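You operate a simulated robot arm through the tools that you are given. There is no shell and no other tool. Be economical: measure what you need, move in short steps, check, and stop when the job is done.

You run a simulated two-armed robot. Do the job below in one go: nothing can be reset, and whatever is moved stays where it is left.

## Task
Turn the carousel to 27 and box that lens in the teal box.
Fine: lid back on; glass stays untouched.
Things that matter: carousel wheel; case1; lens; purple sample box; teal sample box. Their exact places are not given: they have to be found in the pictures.

It is judged by the outcome, as a careful person would: the job done as asked, and still so three seconds after it is handed in. It fails if anything else is knocked over, pushed out of place, dropped, spilled or broken. A push-on lid holds only when it is set on centred and level and pressed home; a screw cap is set on level and turned clockwise until tight.

## Robot
Two 7-joint arms with fingered hands on one trunk, on a base that drives. Base frame: it is fixed to the floor where the robot stands at the start and does not move with it; the origin is under the middle of the robot, x ahead of it, y to its left, z up; the surface under the hand at the start is at about z = 85. Readings come in cm, rad, newtons and seconds.
The left shoulder is at the start at [13.9, 12.5, 117.9], the right one opposite. With the tool pointing down near the work surface each hand reaches from about 50 to 90 cm from the robot's upright axis, wherever it stands, measured 20 degrees to its own side. Places, roughly: carousel wheel [60, 40, 90]; case1 [50, -10, 90]. Payload 3.7 kg a hand.
The tool frame of a hand sits at the grasp point between the pads (the TCP): z along the fingers, y along the line on which they close. The tips reach 2.5 cm beyond it. Largest opening 8.8 cm; the body of the gripper starts 2.9 cm behind the TCP. The gripper is a hand of 5 fingers: y runs from the thumb to the fingers, the wrist lies at [-1.3, -9.7, -16.2] in the tool frame, and closing takes about 1.5 s.
Orientation is told as [roll, pitch, yaw] about the base's x, y, z axes, in that order, counted from this pose: with the fingers straight down and the wrist toward the robot, the tool's x, y and z point along [0, 1, 0], [1, 0, 0] and [0, 0, -1] of the base frame.

## Interface
- The arms move only by the tool servo_tool. It takes "left_plan", "right_plan" or both (then of equal length, played together; a hand with none holds still); each is a list of rows, each a list of 3 entries, a list of its own where there are three numbers: the turn, a rotation vector about the tool's x, y, z in rad, then the shift along the tool's x, y, z in cm, then the closure, from 0 (fully open) to 1 (shut). In form: [[[ax, ay, az], [dx, dy, dz], grip], ...]. A call has 1 to 20 rows; each row is the pose to reach, as a shift and turn from the pose commanded when the call began, along the tool's axes at that moment. Rows are played at 5 a second. More than 5 cm and 0.15 rad between two rows, or a gripper value outside its range, and nothing of the call is played. Where a pose cannot be reached the arm comes as near as it can. A force on the tool above 90 N (or 10 N above the force at the start of the call, whichever is more), or a blocked arm, ends the call early, and 0.2 s more pass. The fingers move at their own pace (about 4.5 cm/s each) and stop on an object; they squeeze with about 32 N. The grip force told is the motor's: it shows also when the fingers shut on nothing. Time passes only in rows, and 0.2 s behind the last, so rows that repeat a pose let the fingers close. The reply holds the time, the measured pose of the TCP, the force on the tool along the base axes, the opening and the grip force, in the units named above and with some noise, with the torque about the TCP (base axes, N m) and any sound that the robot's microphone picked up, and new pictures: "views" is both (left out), scene, wrist or none (wrist: the cameras of the hands that moved).
- Cameras (640 x 400 px; columns grow to the right, rows downward): "scene" is now at [23.66, 1.33, 131.87]; the picture's right is [0.21, -0.98, 0.00], its down [-0.59, -0.13, -0.80] and it looks along [0.78, 0.17, -0.60] (base axes); focal length 214 px, centre (320, 200). "left" rides on the left gripper at [-5.9, -7.9, -10.5] in its tool frame; the picture's right is [-0.73, -0.32, 0.61], its down [0.62, -0.68, 0.38] and it looks along [0.29, 0.66, 0.70] (tool axes); focal length 234 px, centre (320, 200). "right" rides on the right gripper at [5.9, -7.9, -10.5] in its tool frame; the picture's right is [-0.73, 0.32, -0.61], its down [-0.62, -0.68, 0.38] and it looks along [-0.29, 0.66, 0.70] (tool axes); focal length 234 px, centre (320, 200).
- raise_lower(by): slides the trunk up (or, below 0, down) by that many cm; the arms and the scene camera ride with it, the base frame stays. It gives what a move gives, with no picture.
- roll_base(legs): drives the robot by 1 to 6 legs, each [ahead, left, turn to the left] in cm, cm and rad, along the robot's own axes; the way and the turn of a leg run together, so that a leg with both is an arc; at most 150 cm and 3.142 rad a leg. The arms and the cameras ride along, it lands a little off, and it stops where it bumps. It gives what a move gives, and a new picture of the scene camera.
- set_grasp(shape, hand): the hand has 5 fingers and takes this shape, open, in about a second: jaw (thumb against the fingers, like two jaws); tri (thumb and two fingers); tip (a fingertip pinch); poke (one finger out to press); point (the index stretched); flat (the hand flat); cup (the hand cupped); fist (a fist). The gripper value then closes the fingers along that shape, each until it touches; the sizes above hold for jaw. It gives what a move gives, with no picture.
- head_to(pan, tilt): turns the head with the scene camera to pan (to the left, within 1.396 rad either way) and tilt (down, from -0.506 to 1.204), counted from straight ahead of the robot. It gives what a move gives, and a new picture of the scene camera.
- locate(camera, pixels): there is no depth. For up to 12 entries [column, row, z] of the newest picture of that camera ("zoom" is the newest enlarged one), the place [x, y] in the base frame at which the ray of that pixel passes the height z, good to about 0.2 cm. No time passes.
- zoom(camera, box): a new picture of the part [left, top, right, bottom] of that camera's present view, enlarged. No time passes.
- finish_job(): hands the job in; it is judged then, once.

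Keep the steps short. Do not move on a guess: measure, check each grasp and each placing, and mend mistakes. In all there are 80 turns and 260 pictures (those below and enlarged ones count). Leave the grippers open and the arms clear of the work at the hand-in unless told otherwise, and finish with a single line.

The tools are called after "Call:" by a JSON object that holds its "name" and its "arguments". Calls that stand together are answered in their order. servo_tool: Moves the arms, as the interface text tells. Its arguments: {"type":"object","properties":{"left_plan":{"type":"array"},"right_plan":{"type":"array"},"views":{"type":"string","enum":["both","scene","wrist","none"]}},"required":[]} The other tools are called the same way: raise_lower (by) slides the trunk up or down; set_grasp (shape, hand) gives the hand a shape; roll_base (legs) drives the base; head_to (pan, tilt) turns the head that bears the scene camera; locate (camera, pixels) gives the place at which the rays of pixels pass given heights; zoom (camera, box) takes an enlarged picture of a part of a camera's view; finish_job () hands the job in.

At the start:

```text
time: 0.0
left_eef_pos: [44.17, 24.0, 123.65]
left_tcp_rot: [-0.001, -0.001, -0.001]
left_contact_force: [-0.1, 0.2, -0.1]
left_moment: [0.03, 0.01, -0.03]
left_opening: 8.76
left_grasp_force: 0.0
left_shape: jaw
right_eef_pos: [52.92, -12.64, 123.9]
right_tcp_rot: [0.0, -0.001, 0.0]
right_contact_force: [-0.2, -0.1, -0.6]
right_moment: [-0.02, 0.0, -0.02]
right_opening: 8.78
right_grasp_force: 0.0
right_shape: jaw
trunk travel left (down, up): [-20.0, 21.5]
robot x, y, heading: [0.28, 0.11, -0.002]
head pan, tilt: [0.209, 0.648]
```

scene: 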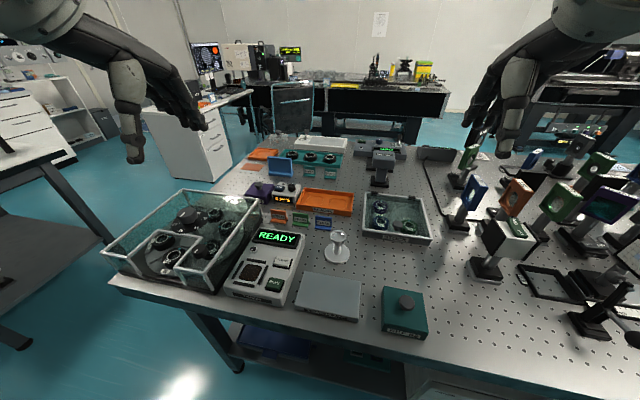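
right: 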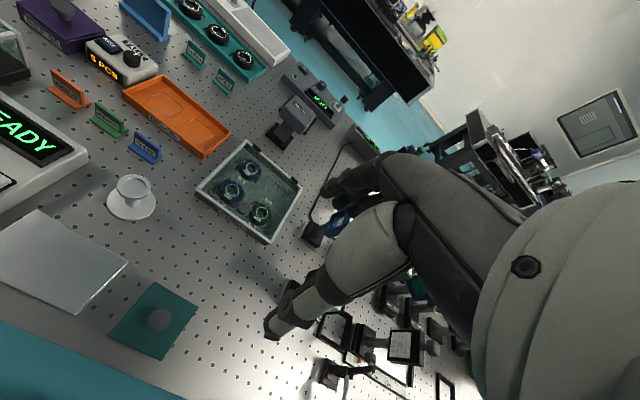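
left: 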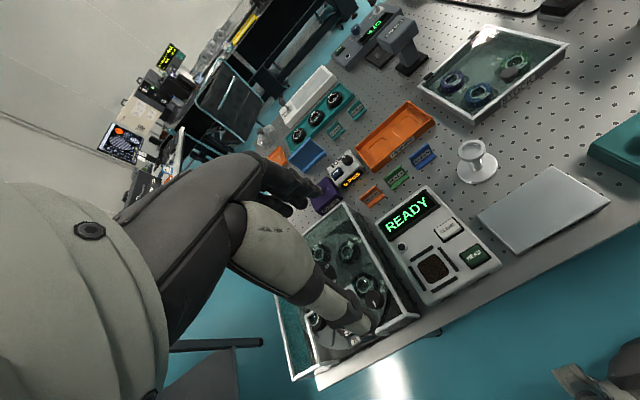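

I see a glass-walled carousel at the left (about 190,240), a READY console beside it, a teal box at (403,308) and a purple one at (258,190). I'll zoom in on these.

Call:
{"name": "zoom", "arguments": {"camera": "scene", "box": [90, 180, 310, 318]}}

Call:
{"name": "zoom", "arguments": {"camera": "scene", "box": [230, 130, 440, 340]}}

Call:
{"name": "zoom", "arguments": {"camera": "left", "box": [270, 130, 510, 390]}}

```text
2.90 times, centred on (200, 249) of scene
```

zoom: 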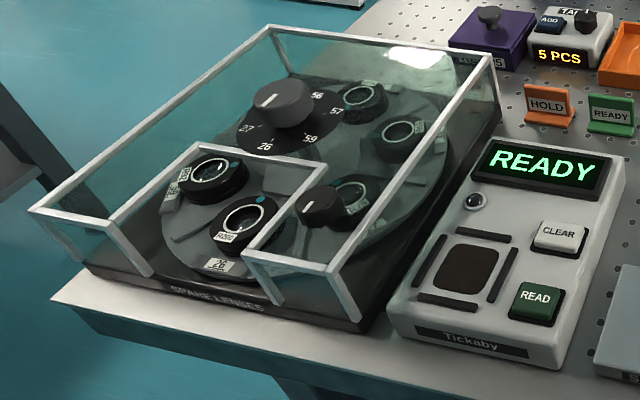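

```text
1.90 times, centred on (335, 235) of scene
```

zoom: 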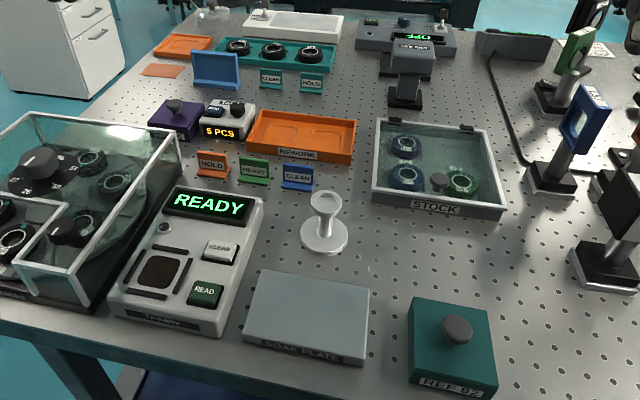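

```text
1.54 times, centred on (390, 260) of left
```

zoom: 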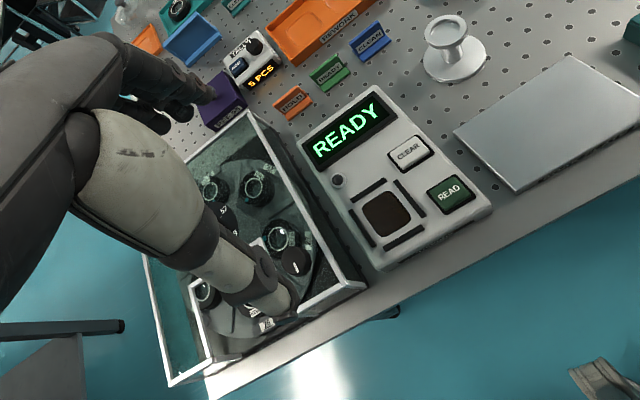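

Next I'll turn the head towards the carousel to see the dial and the opening better.

Call:
{"name": "head_to", "arguments": {"pan": 0.65, "tilt": 0.85}}

```text
time: 0.9
left_eef_pos: [44.04, 24.0, 123.74]
left_tcp_rot: [0.0, -0.001, 0.002]
left_contact_force: [0.1, 0.1, -0.6]
left_moment: [0.0, -0.03, 0.0]
left_opening: 8.76
left_grasp_force: 0.0
left_shape: jaw
right_eef_pos: [52.95, -12.54, 123.93]
right_tcp_rot: [0.0, 0.001, 0.0]
right_contact_force: [-0.4, 0.3, 0.6]
right_moment: [-0.03, -0.02, 0.02]
right_opening: 8.78
right_grasp_force: 0.0
right_shape: jaw
trunk travel left (down, up): [-20.0, 21.5]
robot x, y, heading: [0.41, 0.03, 0.001]
head pan, tilt: [0.649, 0.85]
```

scene: 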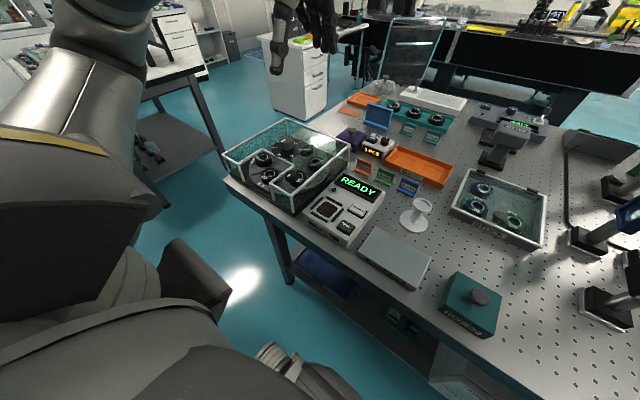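

Call:
{"name": "zoom", "arguments": {"camera": "scene", "box": [215, 105, 365, 215]}}

Call:
{"name": "zoom", "arguments": {"camera": "scene", "box": [320, 80, 560, 345]}}

```text
3.64 times, centred on (290, 160) of scene
```

zoom: 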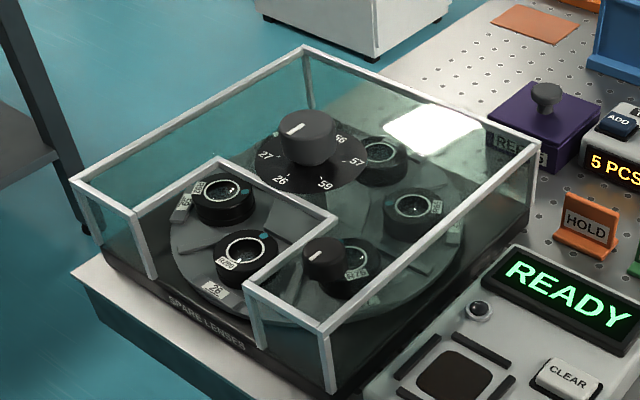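

```text
1.51 times, centred on (440, 212) of scene
```

zoom: 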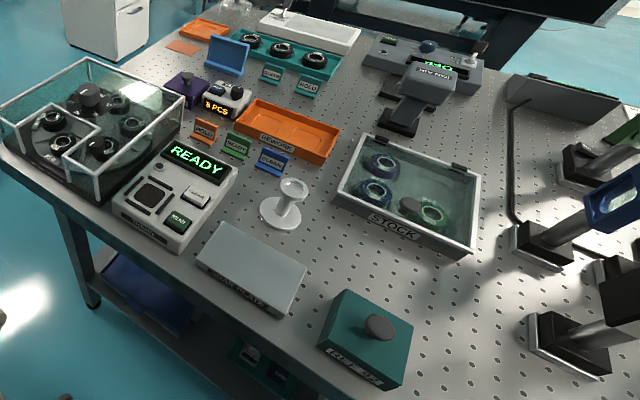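

Call:
{"name": "zoom", "arguments": {"camera": "scene", "box": [245, 115, 325, 170]}}

Call:
{"name": "zoom", "arguments": {"camera": "scene", "box": [245, 145, 325, 200]}}

Call:
{"name": "locate", "arguments": {"camera": "scene", "pixels": [[232, 183, 85], [291, 212, 85], [222, 156, 95], [286, 118, 95], [350, 142, 95], [291, 197, 95], [292, 137, 97], [290, 178, 97], [485, 335, 85], [442, 308, 85], [478, 297, 92], [352, 134, 92]]}}

```text
7.27 times, centred on (285, 142) of scene
```

zoom: 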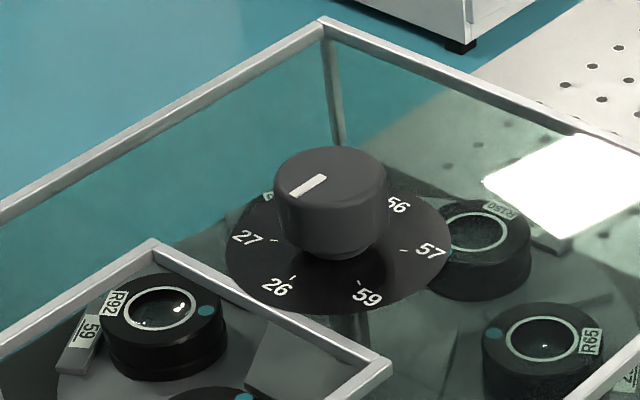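

```text
7.27 times, centred on (285, 172) of scene
```

zoom: 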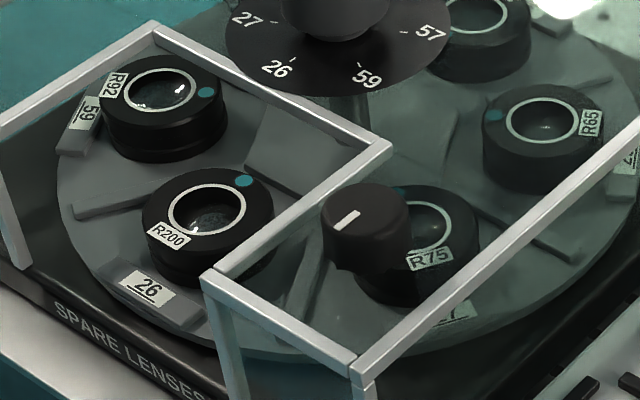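

```text
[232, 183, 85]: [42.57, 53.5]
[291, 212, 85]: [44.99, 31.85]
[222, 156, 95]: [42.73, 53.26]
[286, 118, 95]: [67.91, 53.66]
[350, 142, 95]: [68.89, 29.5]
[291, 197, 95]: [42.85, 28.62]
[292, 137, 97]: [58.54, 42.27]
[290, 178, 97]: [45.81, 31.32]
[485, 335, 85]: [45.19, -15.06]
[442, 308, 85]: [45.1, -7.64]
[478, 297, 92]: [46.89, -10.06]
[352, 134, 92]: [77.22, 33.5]
```

I'll compare the two views to get heights: the small knob in scene (286,178) and left (374,299), and the case corner.

Call:
{"name": "zoom", "arguments": {"camera": "left", "box": [270, 200, 430, 390]}}

Call:
{"name": "locate", "arguments": {"camera": "scene", "pixels": [[286, 170, 87], [286, 170, 91], [286, 170, 95], [286, 170, 99], [291, 137, 91], [291, 137, 95], [291, 137, 99], [291, 137, 103]]}}

Call:
{"name": "locate", "arguments": {"camera": "left", "pixels": [[374, 299, 87], [374, 299, 91], [374, 299, 95], [374, 299, 99]]}}

```text
2.11 times, centred on (350, 295) of left
```

zoom: 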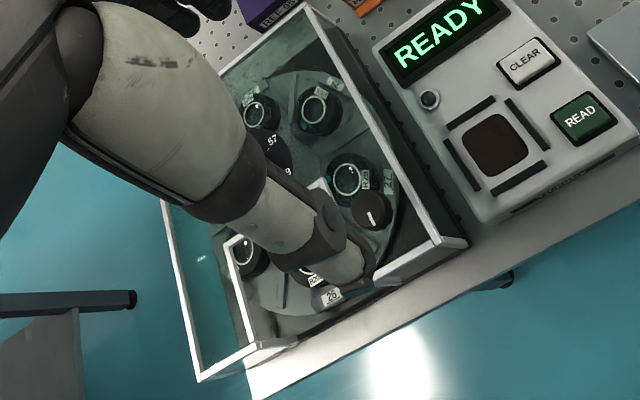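

```text
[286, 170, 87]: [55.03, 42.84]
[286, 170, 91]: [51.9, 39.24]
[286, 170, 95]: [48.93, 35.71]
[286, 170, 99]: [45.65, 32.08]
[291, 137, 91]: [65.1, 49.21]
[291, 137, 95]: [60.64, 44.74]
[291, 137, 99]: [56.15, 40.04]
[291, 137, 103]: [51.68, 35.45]
```

```text
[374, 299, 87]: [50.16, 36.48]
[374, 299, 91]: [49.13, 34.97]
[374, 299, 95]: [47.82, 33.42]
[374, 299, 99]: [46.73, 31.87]
```

I'll swing the left hand to the left, above the carousel, so its camera sees the knobs unobstructed.

Call:
{"name": "servo_tool", "arguments": {"left_plan": [[[0, 0, 0], [4.8, 1.2, 0], 0], [[0, 0, 0], [9.6, 2.4, 0], 0], [[0, 0, 0], [14.4, 3.6, 0], 0], [[0, 0, 0], [19.2, 4.8, 0], 0], [[0, 0, 0], [24, 6, 0], 0], [[0, 0, 0], [24, 6, 0], 0]]}}

```text
time: 2.3
left_eef_pos: [50.43, 48.21, 123.69]
left_tcp_rot: [0.003, -0.001, -0.002]
left_contact_force: [-0.6, 0.2, 0.6]
left_moment: [0.01, 0.02, 0.01]
left_opening: 8.78
left_grasp_force: 0.1
left_shape: jaw
right_eef_pos: [52.95, -12.66, 123.83]
right_tcp_rot: [0.0, 0.001, -0.002]
right_contact_force: [0.0, -0.4, -0.2]
right_moment: [-0.01, -0.02, 0.01]
right_opening: 8.77
right_grasp_force: 0.1
right_shape: jaw
trunk travel left (down, up): [-20.0, 21.5]
robot x, y, heading: [0.06, 0.08, 0.0]
head pan, tilt: [0.649, 0.85]
```

scene: 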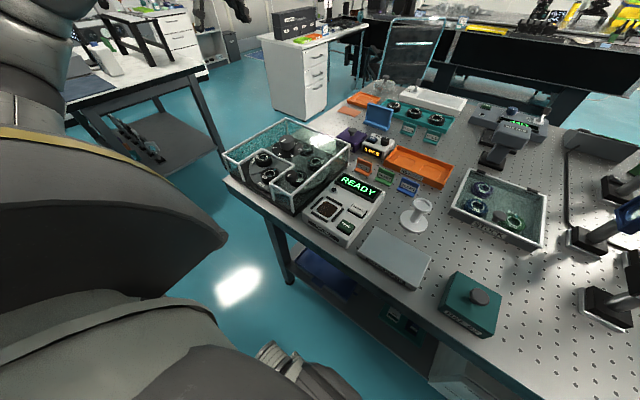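
left: 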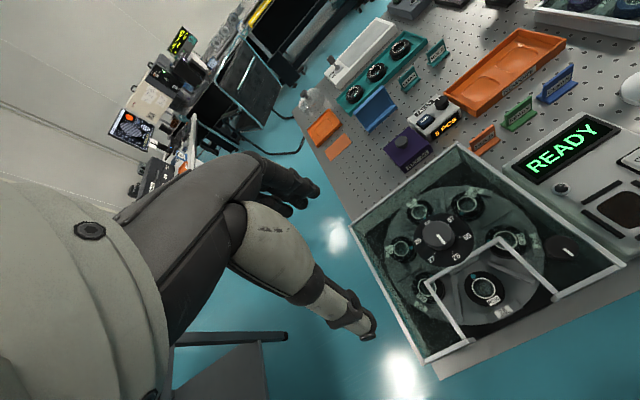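

Call:
{"name": "zoom", "arguments": {"camera": "left", "box": [345, 140, 635, 370]}}

Call:
{"name": "zoom", "arguments": {"camera": "left", "box": [380, 180, 580, 330]}}

```text
1.74 times, centred on (490, 255) of left
```

zoom: 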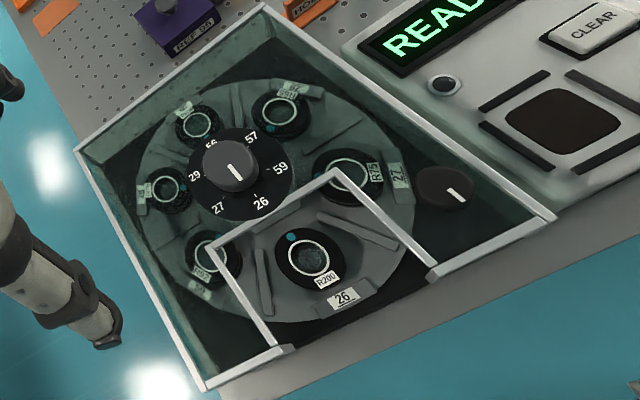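

```text
2.67 times, centred on (480, 255) of left
```

zoom: 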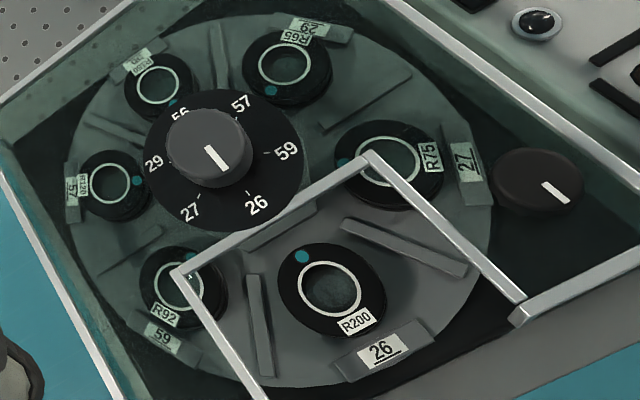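

Call:
{"name": "locate", "arguments": {"camera": "left", "pixels": [[438.8, 234.4, 95], [438.8, 234.4, 98], [438.8, 234.4, 101], [561.6, 247.5, 95], [561.6, 247.5, 98], [561.6, 247.5, 101], [484, 289, 87], [484, 289, 90], [484, 289, 93]]}}

Call:
{"name": "locate", "arguments": {"camera": "scene", "pixels": [[286.4, 138.6, 95], [286.4, 138.6, 98], [286.4, 138.6, 101], [289, 172.7, 95], [289, 172.7, 98], [289, 172.7, 101], [269, 174, 87], [269, 174, 90], [269, 174, 93]]}}

Call:
{"name": "zoom", "arguments": {"camera": "scene", "box": [215, 110, 355, 220]}}

```text
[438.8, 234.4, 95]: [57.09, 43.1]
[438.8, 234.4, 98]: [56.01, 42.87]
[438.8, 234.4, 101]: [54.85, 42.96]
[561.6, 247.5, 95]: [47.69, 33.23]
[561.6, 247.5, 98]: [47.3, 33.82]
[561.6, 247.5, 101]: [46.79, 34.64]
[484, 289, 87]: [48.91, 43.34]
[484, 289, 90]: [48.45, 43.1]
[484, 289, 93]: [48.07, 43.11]
```

```text
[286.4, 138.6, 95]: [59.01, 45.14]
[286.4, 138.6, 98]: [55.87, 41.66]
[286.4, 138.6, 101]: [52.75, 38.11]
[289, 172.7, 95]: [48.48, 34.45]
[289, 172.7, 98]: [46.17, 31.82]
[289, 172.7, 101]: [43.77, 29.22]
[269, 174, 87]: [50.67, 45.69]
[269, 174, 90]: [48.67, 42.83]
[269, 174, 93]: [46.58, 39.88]
```

```text
3.64 times, centred on (285, 165) of scene
```

zoom: 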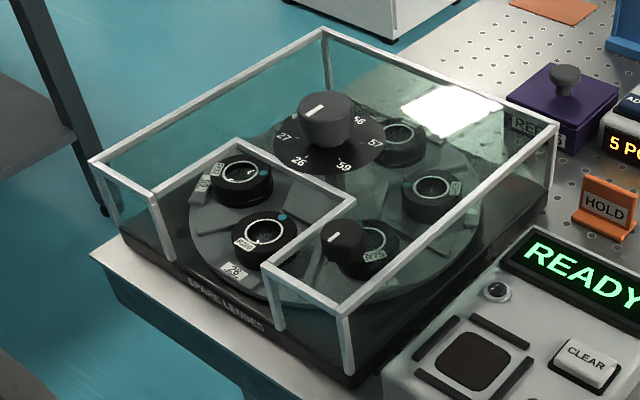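

The two views agree: the big knob's axis is about (56.3, 42.6) with its top near z 97.5. The small knob is at (47.7, 33.6). The wheel must turn 60° clockwise for 27. I'll bring the left hand above the big knob, turned back half of that beforehand.

Call:
{"name": "servo_tool", "arguments": {"left_plan": [[[0, 0, -0.104], [-1.1, 1.2, 3.4], 0], [[0, 0, -0.208], [-2.2, 2.4, 6.8], 0], [[0, 0, -0.312], [-3.3, 3.5, 10.2], 0], [[0, 0, -0.416], [-4.5, 4.7, 13.6], 0], [[0, 0, -0.52], [-5.6, 5.9, 17], 0], [[0, 0, -0.52], [-5.6, 5.9, 17], 0]]}}

Call:
{"name": "zoom", "arguments": {"camera": "left", "box": [220, 120, 480, 380]}}

Call:
{"name": "zoom", "arguments": {"camera": "scene", "box": [215, 80, 375, 220]}}

```text
time: 3.7
left_eef_pos: [56.08, 42.33, 106.75]
left_tcp_rot: [-0.001, -0.001, 0.522]
left_contact_force: [0.5, 0.0, 0.5]
left_moment: [0.03, 0.01, -0.02]
left_opening: 8.73
left_grasp_force: 0.0
left_shape: jaw
right_eef_pos: [52.85, -12.46, 123.79]
right_tcp_rot: [0.001, 0.0, -0.001]
right_contact_force: [-0.3, 0.1, -0.1]
right_moment: [0.01, 0.02, -0.02]
right_opening: 8.78
right_grasp_force: 0.1
right_shape: jaw
trunk travel left (down, up): [-20.0, 21.5]
robot x, y, heading: [-0.47, -0.0, 0.0]
head pan, tilt: [0.649, 0.85]
```

scene: 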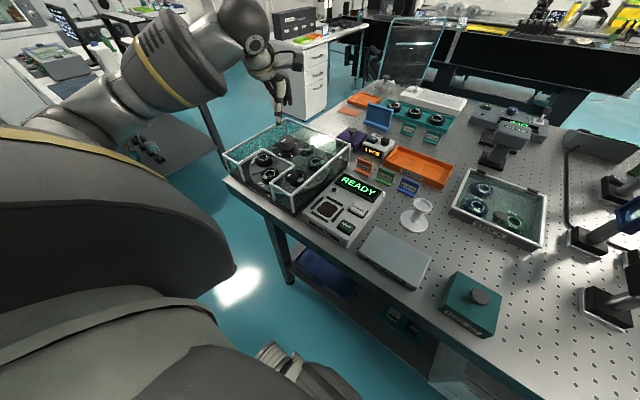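
left: 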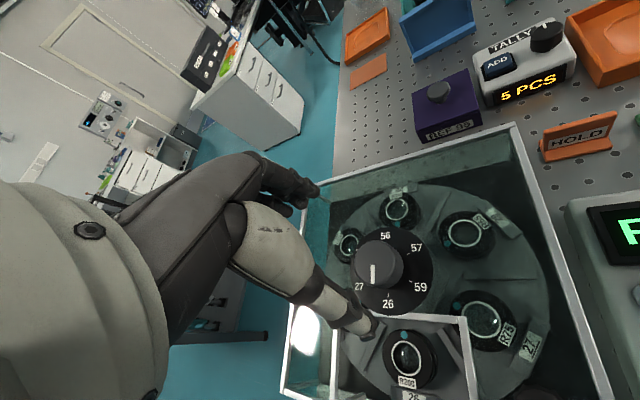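

```text
1.54 times, centred on (350, 250) of left
```

zoom: 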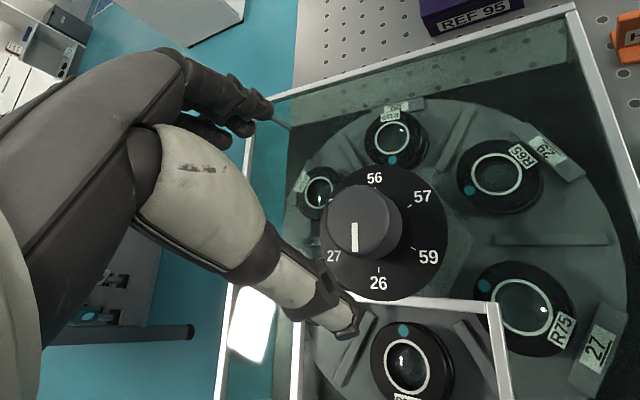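

```text
2.86 times, centred on (295, 150) of scene
```

zoom: 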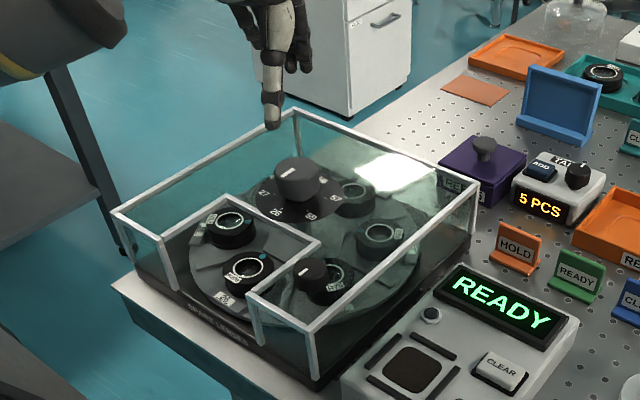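

Call:
{"name": "locate", "arguments": {"camera": "left", "pixels": [[377.5, 258, 95], [377.5, 258, 97.5], [377.5, 258, 99], [410, 355, 90], [468, 316, 95], [333, 330, 95]]}}

Call:
{"name": "zoom", "arguments": {"camera": "left", "box": [330, 210, 450, 330]}}

```text
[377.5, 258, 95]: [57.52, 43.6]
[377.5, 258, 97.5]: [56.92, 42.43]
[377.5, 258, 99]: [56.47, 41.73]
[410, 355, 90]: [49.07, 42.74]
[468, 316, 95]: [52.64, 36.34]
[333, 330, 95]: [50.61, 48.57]
```

```text
3.33 times, centred on (390, 270) of left
```

zoom: 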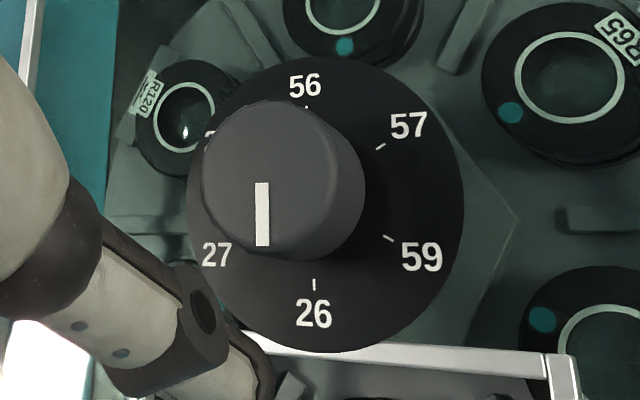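

Knob axis refined to (56.7, 42.4). I'll shift about 0.6 cm and lower until the fingers straddle the knob, tips just above the dial.

Call:
{"name": "servo_tool", "arguments": {"left_plan": [[[0, 0, 0], [-0.2, 0.6, 2.5], 0], [[0, 0, 0], [-0.2, 0.6, 5], 0], [[0, 0, 0], [-0.2, 0.6, 6.8], 0], [[0, 0, 0], [-0.2, 0.6, 8], 0], [[0, 0, 0], [-0.2, 0.6, 8], 0]]}}

Call:
{"name": "zoom", "arguments": {"camera": "scene", "box": [240, 100, 340, 180]}}

```text
time: 4.9
left_eef_pos: [56.56, 42.39, 98.82]
left_tcp_rot: [0.001, -0.002, 0.52]
left_contact_force: [-0.1, -0.1, 0.3]
left_moment: [-0.02, 0.01, -0.02]
left_opening: 8.81
left_grasp_force: 0.1
left_shape: jaw
right_eef_pos: [53.02, -12.45, 123.86]
right_tcp_rot: [0.0, 0.001, -0.001]
right_contact_force: [-0.7, 0.1, -1.1]
right_moment: [-0.03, 0.0, 0.0]
right_opening: 8.75
right_grasp_force: 0.1
right_shape: jaw
trunk travel left (down, up): [-20.0, 21.5]
robot x, y, heading: [-0.22, -0.25, -0.003]
head pan, tilt: [0.649, 0.85]
```

scene: 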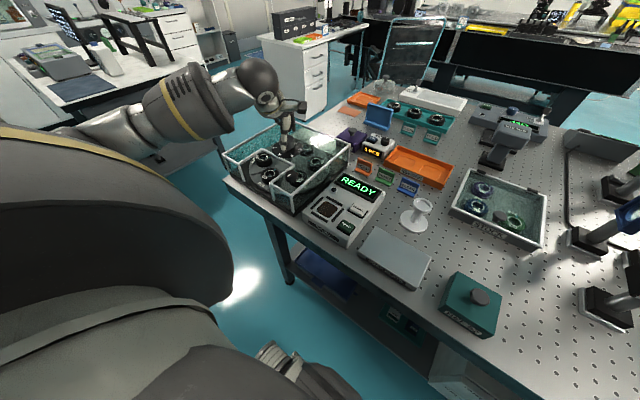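
left: 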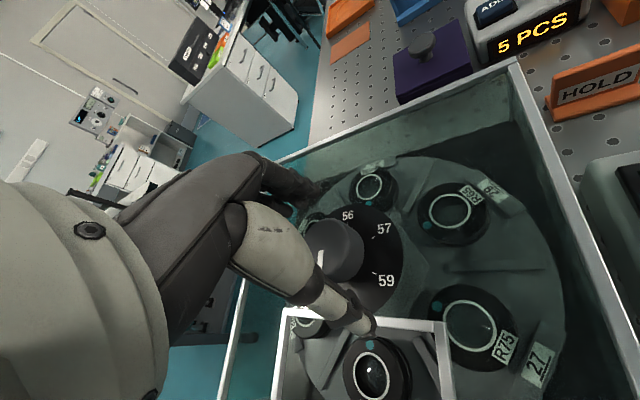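

```text
5.00 times, centred on (290, 140) of scene
```

zoom: 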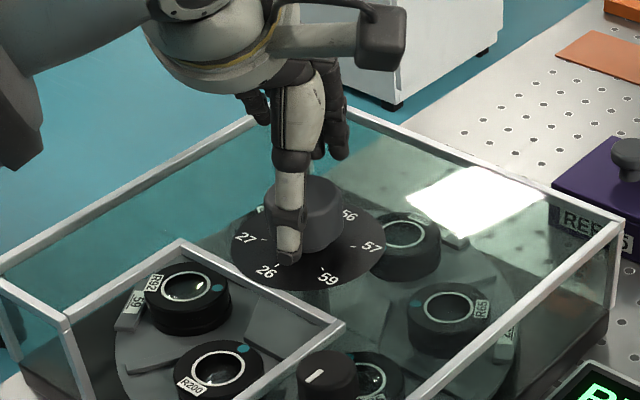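

The thumb is in front of the knob and clear of the dial, so I'll close.

Call:
{"name": "servo_tool", "arguments": {"left_plan": [[[0, 0, 0], [0, 0, 0], 0.5], [[0, 0, 0], [0, 0, 0], 1], [[0, 0, 0], [0, 0, 0], 1], [[0, 0, 0], [0, 0, 0], 1], [[0, 0, 0], [0, 0, 0], 1], [[0, 0, 0], [0, 0, 0], 1], [[0, 0, 0], [0, 0, 0], 1], [[0, 0, 0], [0, 0, 0], 1]], "views": "none"}}

Call:
{"name": "zoom", "arguments": {"camera": "scene", "box": [240, 100, 340, 180]}}

```text
time: 6.7
left_eef_pos: [56.66, 42.36, 98.92]
left_tcp_rot: [0.0, 0.001, 0.521]
left_contact_force: [-0.5, -4.5, -0.7]
left_moment: [-0.08, 0.05, -0.07]
left_opening: 3.3
left_grasp_force: 32.2
left_shape: jaw
right_eef_pos: [52.94, -12.65, 123.77]
right_tcp_rot: [0.001, -0.001, 0.0]
right_contact_force: [0.3, -0.8, 0.2]
right_moment: [0.01, 0.0, 0.0]
right_opening: 8.77
right_grasp_force: 0.2
right_shape: jaw
trunk travel left (down, up): [-20.0, 21.5]
robot x, y, heading: [-0.38, 0.05, 0.003]
head pan, tilt: [0.649, 0.85]
```

```text
5.00 times, centred on (290, 140) of scene
```

zoom: 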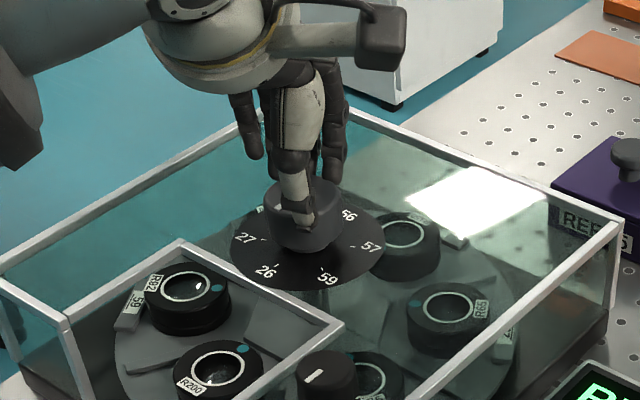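

The knob is gripped (opening 3.3, 32 N). As a test I'll turn it 0.25 rad clockwise from above (+tool z).

Call:
{"name": "servo_tool", "arguments": {"left_plan": [[[0, 0, 0.06], [0, 0, 0], 1], [[0, 0, 0.12], [0, 0, 0], 1], [[0, 0, 0.18], [0, 0, 0], 1], [[0, 0, 0.24], [0, 0, 0], 1], [[0, 0, 0.24], [0, 0, 0], 1]]}}

Call:
{"name": "zoom", "arguments": {"camera": "scene", "box": [225, 110, 345, 210]}}

```text
time: 7.9
left_eef_pos: [56.47, 42.65, 98.8]
left_tcp_rot: [0.002, 0.001, 0.279]
left_contact_force: [-6.6, -1.8, 0.1]
left_moment: [-0.04, 0.14, 0.06]
left_opening: 3.25
left_grasp_force: 31.8
left_shape: jaw
right_eef_pos: [52.79, -12.6, 123.86]
right_tcp_rot: [-0.002, 0.002, 0.0]
right_contact_force: [0.3, 0.4, 0.0]
right_moment: [0.01, 0.01, -0.01]
right_opening: 8.75
right_grasp_force: 0.0
right_shape: jaw
trunk travel left (down, up): [-20.0, 21.5]
robot x, y, heading: [-0.05, 0.13, -0.004]
head pan, tilt: [0.649, 0.85]
```

scene: 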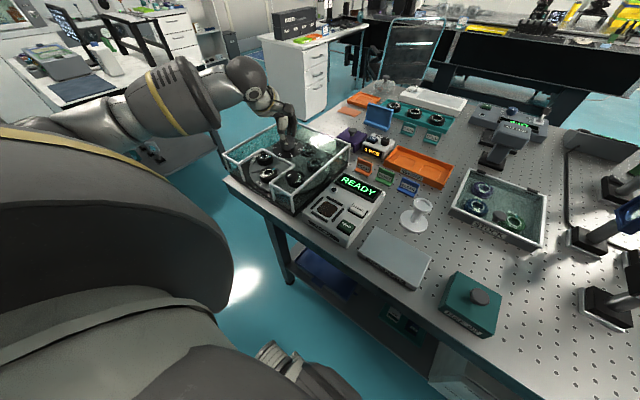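
left: 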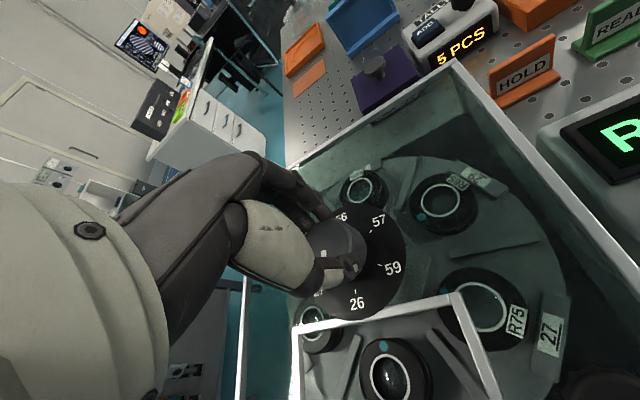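

```text
4.00 times, centred on (285, 160) of scene
```

zoom: 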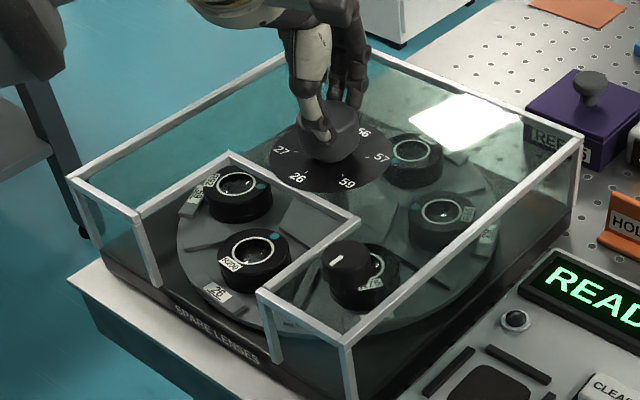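

Call:
{"name": "zoom", "arguments": {"camera": "left", "box": [270, 170, 430, 330]}}

Call:
{"name": "servo_tool", "arguments": {"left_plan": [[[0, 0, 0], [0, 0, 0], 0.5], [[0, 0, 0], [0, 0, 0], 0], [[0, 0, 0], [0, 0, 0], 0], [[0, 0, 0], [0, 0, 0], 0], [[0, 0, 0], [0, 0, 0], 0]]}}

Call:
{"name": "zoom", "arguments": {"camera": "left", "box": [270, 170, 430, 330]}}

Call:
{"name": "zoom", "arguments": {"camera": "scene", "box": [225, 110, 345, 210]}}

```text
2.50 times, centred on (350, 250) of left
```

zoom: 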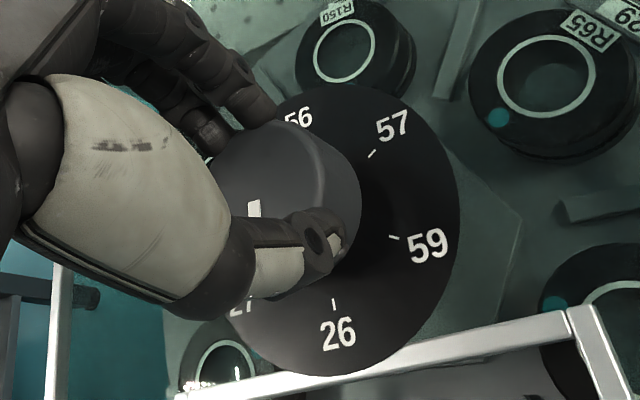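

```text
time: 9.1
left_eef_pos: [56.58, 42.6, 98.97]
left_tcp_rot: [0.0, 0.0, 0.281]
left_contact_force: [-0.6, 0.1, -0.3]
left_moment: [0.02, 0.02, -0.03]
left_opening: 8.75
left_grasp_force: 0.1
left_shape: jaw
right_eef_pos: [52.93, -12.62, 123.79]
right_tcp_rot: [0.001, 0.0, -0.002]
right_contact_force: [0.0, -0.8, 1.2]
right_moment: [0.0, -0.02, 0.01]
right_opening: 8.77
right_grasp_force: 0.1
right_shape: jaw
trunk travel left (down, up): [-20.0, 21.5]
robot x, y, heading: [0.02, -0.03, -0.001]
head pan, tilt: [0.649, 0.85]
```

scene: 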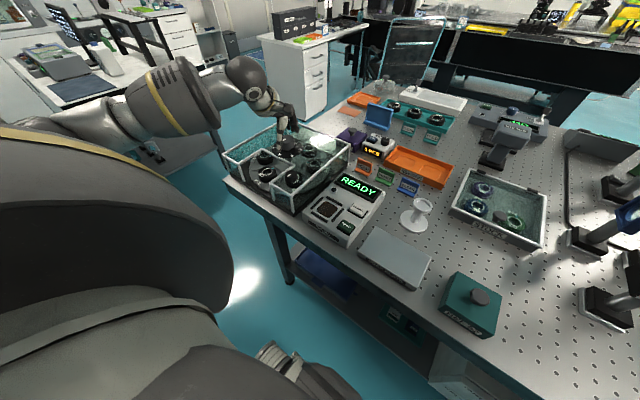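
left: 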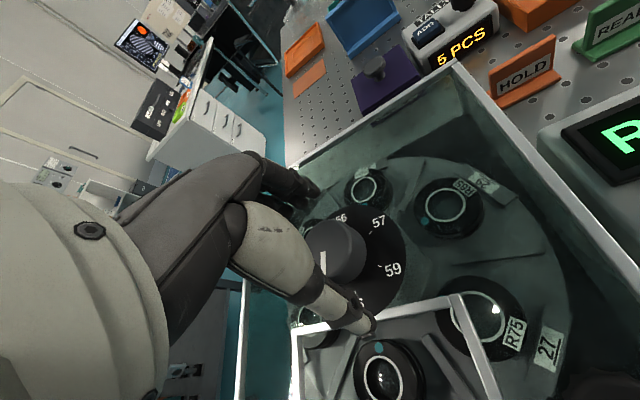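

```text
2.50 times, centred on (350, 250) of left
```

zoom: 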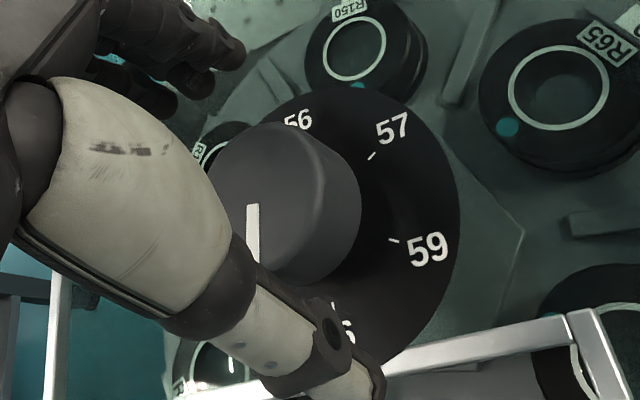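

```text
4.00 times, centred on (285, 160) of scene
```

zoom: 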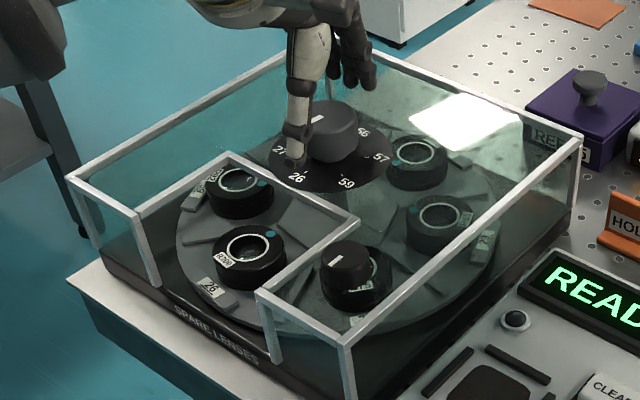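

The pointer followed the hand and the wheel moved a little with it. I'll look again at the wheel's state from the cameras before going on.

Call:
{"name": "servo_tool", "arguments": {"left_plan": [[[0, 0, 0], [0, 0, 0], 0], [[0, 0, 0], [0, 0, 0], 0]], "views": "none"}}

Call:
{"name": "zoom", "arguments": {"camera": "scene", "box": [225, 110, 345, 210]}}

```text
time: 9.7
left_eef_pos: [56.7, 42.59, 98.78]
left_tcp_rot: [0.0, 0.002, 0.278]
left_contact_force: [-0.3, 0.5, -0.5]
left_moment: [-0.02, -0.07, 0.0]
left_opening: 8.75
left_grasp_force: 0.0
left_shape: jaw
right_eef_pos: [52.9, -12.46, 123.85]
right_tcp_rot: [0.0, 0.001, 0.0]
right_contact_force: [0.2, 0.4, -0.8]
right_moment: [-0.01, -0.04, -0.02]
right_opening: 8.75
right_grasp_force: 0.1
right_shape: jaw
trunk travel left (down, up): [-20.0, 21.5]
robot x, y, heading: [-0.2, -0.07, -0.0]
head pan, tilt: [0.649, 0.85]
```

```text
4.00 times, centred on (285, 160) of scene
```

zoom: 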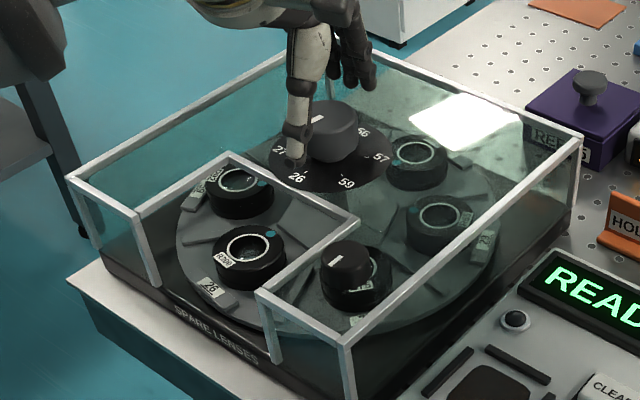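

Now I'll regrip and turn a further 0.8 rad clockwise, slowly.

Call:
{"name": "servo_tool", "arguments": {"left_plan": [[[0, 0, 0], [0, 0, 0], 0.5], [[0, 0, 0], [0, 0, 0], 1], [[0, 0, 0], [0, 0, 0], 1], [[0, 0, 0], [0, 0, 0], 1], [[0, 0, 0], [0, 0, 0], 1], [[0, 0, 0], [0, 0, 0], 1], [[0, 0, 0], [0, 0, 0], 1], [[0, 0, 0], [0, 0, 0], 1], [[0, 0, 0.08], [0, 0, 0], 1], [[0, 0, 0.16], [0, 0, 0], 1], [[0, 0, 0.24], [0, 0, 0], 1], [[0, 0, 0.32], [0, 0, 0], 1], [[0, 0, 0.4], [0, 0, 0], 1], [[0, 0, 0.48], [0, 0, 0], 1], [[0, 0, 0.56], [0, 0, 0], 1], [[0, 0, 0.64], [0, 0, 0], 1], [[0, 0, 0.72], [0, 0, 0], 1], [[0, 0, 0.8], [0, 0, 0], 1], [[0, 0, 0.8], [0, 0, 0], 1]]}}

Call:
{"name": "zoom", "arguments": {"camera": "scene", "box": [225, 110, 345, 210]}}

Call:
{"name": "zoom", "arguments": {"camera": "left", "box": [270, 170, 530, 370]}}

```text
time: 13.7
left_eef_pos: [56.55, 42.66, 98.85]
left_tcp_rot: [0.0, 0.001, -0.522]
left_contact_force: [-13.8, 9.8, 0.4]
left_moment: [0.19, 0.32, 0.05]
left_opening: 3.25
left_grasp_force: 31.6
left_shape: jaw
right_eef_pos: [52.78, -12.33, 123.87]
right_tcp_rot: [-0.002, 0.0, -0.001]
right_contact_force: [-0.8, 0.2, 0.1]
right_moment: [0.0, 0.01, 0.02]
right_opening: 8.77
right_grasp_force: 0.1
right_shape: jaw
trunk travel left (down, up): [-20.0, 21.5]
robot x, y, heading: [0.08, 0.18, -0.002]
head pan, tilt: [0.649, 0.85]
```

scene: 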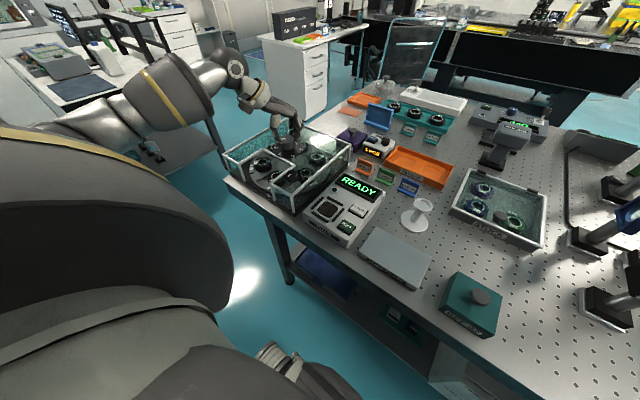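
left: 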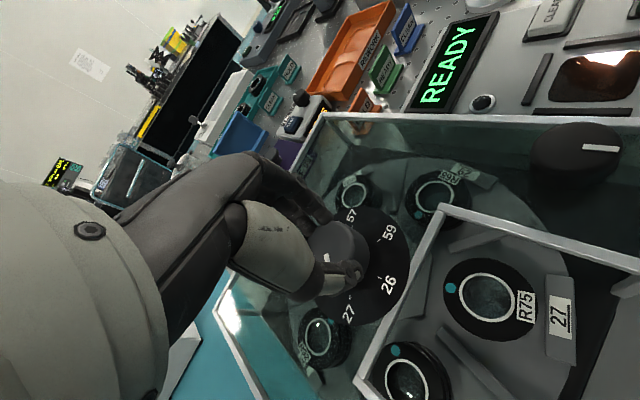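

```text
4.00 times, centred on (285, 160) of scene
```

zoom: 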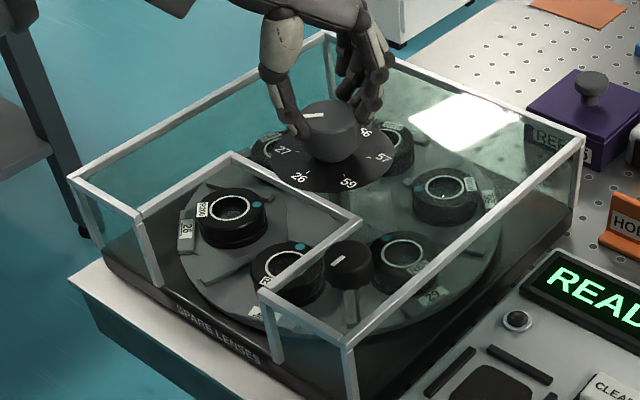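

```text
2.00 times, centred on (400, 270) of left
```

zoom: 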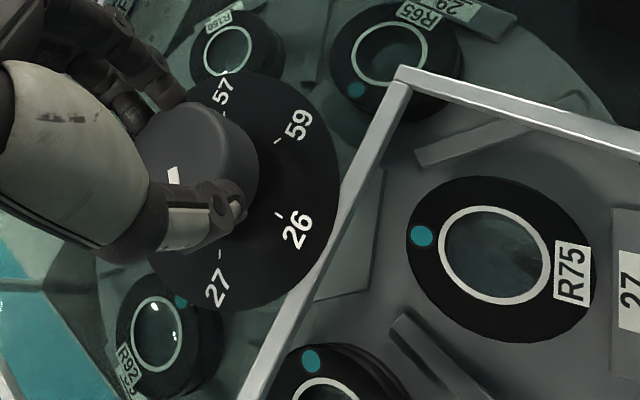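

The wheel follows; 27 is almost at the opening. I'll release and check where it settles.

Call:
{"name": "servo_tool", "arguments": {"left_plan": [[[0, 0, 0], [0, 0, 0], 0.5], [[0, 0, 0], [0, 0, 0], 0], [[0, 0, 0], [0, 0, 0], 0], [[0, 0, 0], [0, 0, 0], 0], [[0, 0, 0], [0, 0, 0], 0], [[0, 0, 0], [0, 0, 0], 0]]}}

Call:
{"name": "zoom", "arguments": {"camera": "scene", "box": [225, 110, 345, 210]}}

Call:
{"name": "zoom", "arguments": {"camera": "left", "box": [270, 170, 600, 400]}}

```text
time: 15.1
left_eef_pos: [56.72, 42.55, 98.79]
left_tcp_rot: [-0.001, 0.0, -0.52]
left_contact_force: [0.4, 1.3, 0.3]
left_moment: [0.02, -0.01, 0.03]
left_opening: 8.75
left_grasp_force: 0.1
left_shape: jaw
right_eef_pos: [52.97, -12.53, 123.85]
right_tcp_rot: [0.002, 0.001, 0.0]
right_contact_force: [-0.2, 0.6, -0.4]
right_moment: [0.0, 0.02, 0.07]
right_opening: 8.78
right_grasp_force: 0.0
right_shape: jaw
trunk travel left (down, up): [-20.0, 21.5]
robot x, y, heading: [0.18, 0.29, 0.001]
head pan, tilt: [0.649, 0.85]
```

scene: 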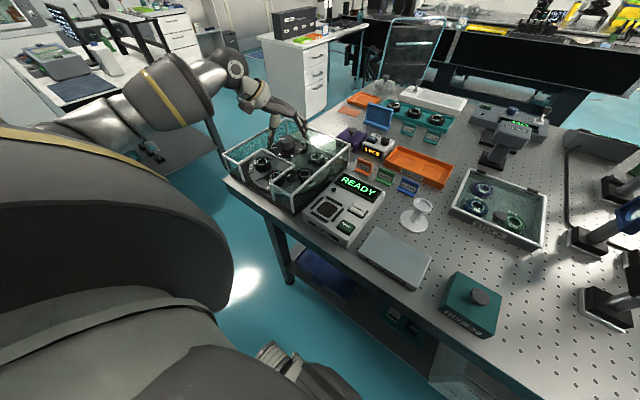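
left: 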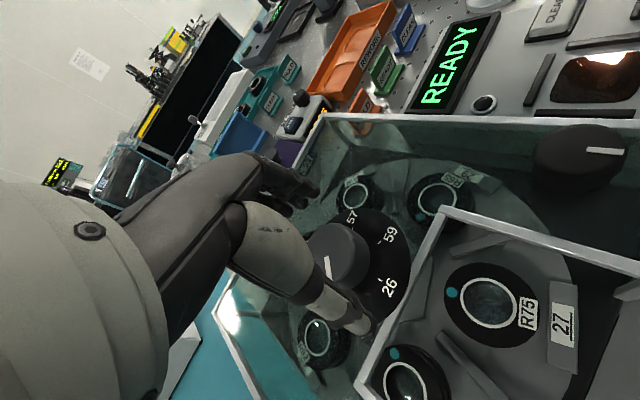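

```text
4.00 times, centred on (285, 160) of scene
```

zoom: 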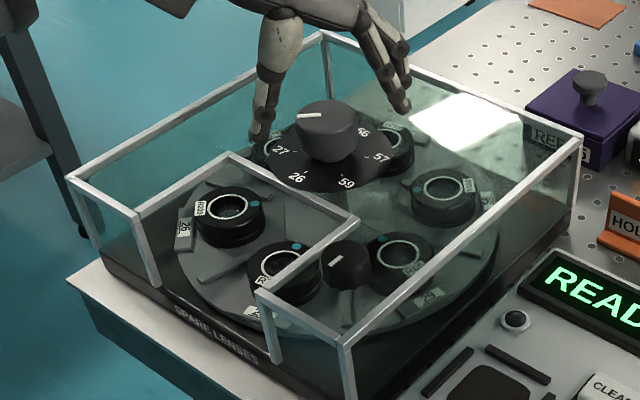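

```text
1.74 times, centred on (435, 285) of left
```

zoom: 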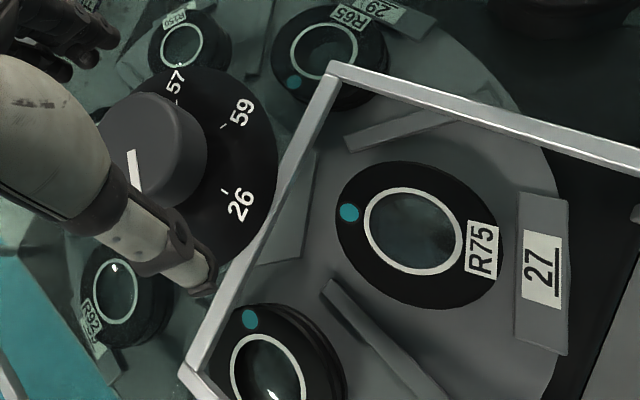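

Call:
{"name": "locate", "arguments": {"camera": "left", "pixels": [[488.4, 302, 90], [545, 320, 88]]}}

Call:
{"name": "locate", "arguments": {"camera": "scene", "pixels": [[276.2, 177, 90], [262, 171.8, 90]]}}

```text
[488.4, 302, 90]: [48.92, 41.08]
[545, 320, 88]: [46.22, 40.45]
```

```text
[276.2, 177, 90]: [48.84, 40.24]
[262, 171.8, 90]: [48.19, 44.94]
```

R75 sits at (48.9, 40.9), about 0.22 rad short of where slot 26 sat. I'll regrip and turn on by 0.26, allowing for finger give.

Call:
{"name": "servo_tool", "arguments": {"left_plan": [[[0, 0, 0], [0, 0, 0], 0.5], [[0, 0, 0], [0, 0, 0], 1], [[0, 0, 0], [0, 0, 0], 1], [[0, 0, 0], [0, 0, 0], 1], [[0, 0, 0], [0, 0, 0], 1], [[0, 0, 0], [0, 0, 0], 1], [[0, 0, 0], [0, 0, 0], 1], [[0, 0, 0], [0, 0, 0], 1], [[0, 0, 0.08], [0, 0, 0], 1], [[0, 0, 0.16], [0, 0, 0], 1], [[0, 0, 0.26], [0, 0, 0], 1], [[0, 0, 0.26], [0, 0, 0], 1], [[0, 0, 0.26], [0, 0, 0], 0.5], [[0, 0, 0.26], [0, 0, 0], 0], [[0, 0, 0.26], [0, 0, 0], 0], [[0, 0, 0.26], [0, 0, 0], 0], [[0, 0, 0.26], [0, 0, 0], 0], [[0, 0, 0.26], [0, 0, 0], 0]]}}

Call:
{"name": "zoom", "arguments": {"camera": "scene", "box": [225, 110, 345, 210]}}

Call:
{"name": "zoom", "arguments": {"camera": "left", "box": [270, 170, 600, 400]}}

```text
time: 18.9
left_eef_pos: [56.77, 42.66, 98.7]
left_tcp_rot: [-0.001, 0.001, -0.781]
left_contact_force: [0.0, 0.0, -1.0]
left_moment: [0.01, -0.02, -0.01]
left_opening: 8.78
left_grasp_force: 0.1
left_shape: jaw
right_eef_pos: [52.85, -12.47, 123.83]
right_tcp_rot: [0.0, 0.0, 0.0]
right_contact_force: [0.4, -0.5, -1.0]
right_moment: [0.0, -0.01, 0.01]
right_opening: 8.79
right_grasp_force: 0.0
right_shape: jaw
trunk travel left (down, up): [-20.0, 21.5]
robot x, y, heading: [0.22, -0.1, -0.003]
head pan, tilt: [0.649, 0.85]
```

scene: 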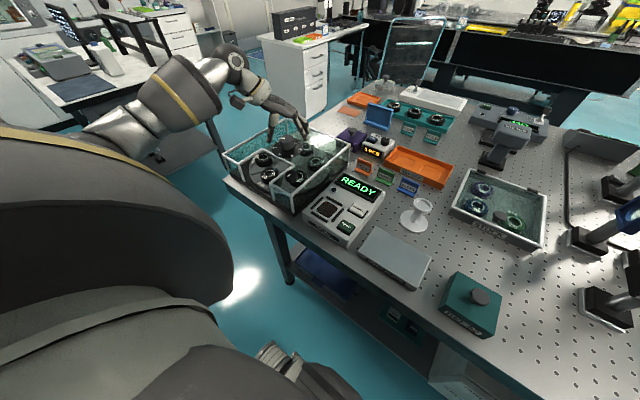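
left: 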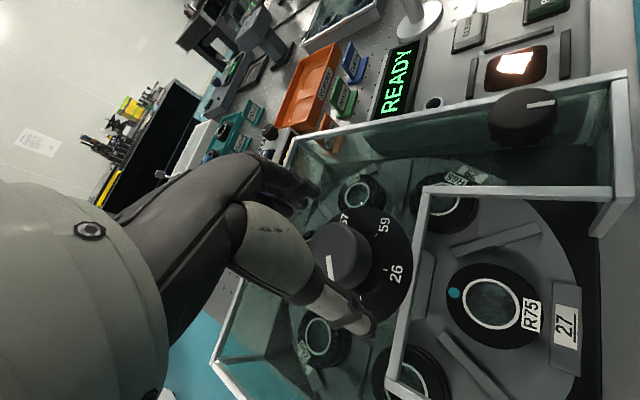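

```text
4.00 times, centred on (285, 160) of scene
```

zoom: 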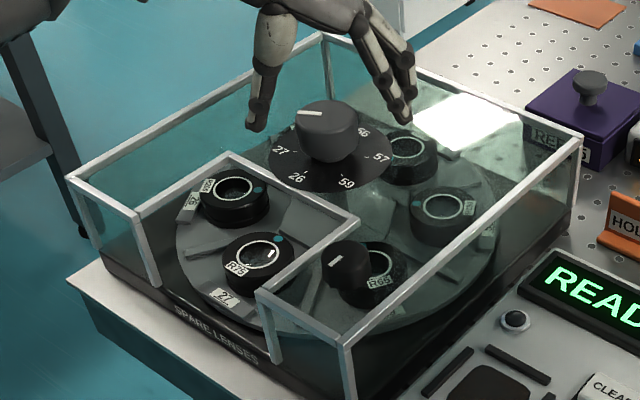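

```text
1.74 times, centred on (435, 285) of left
```

zoom: 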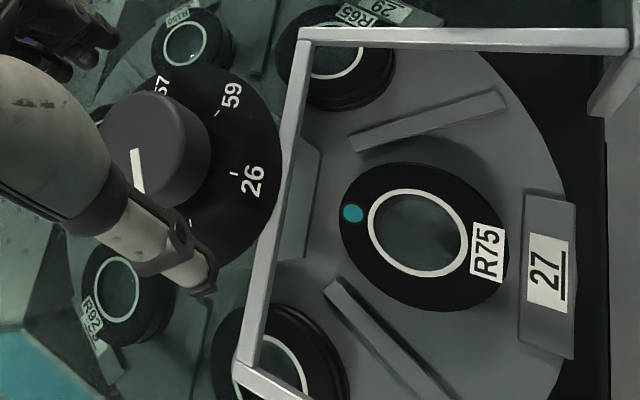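

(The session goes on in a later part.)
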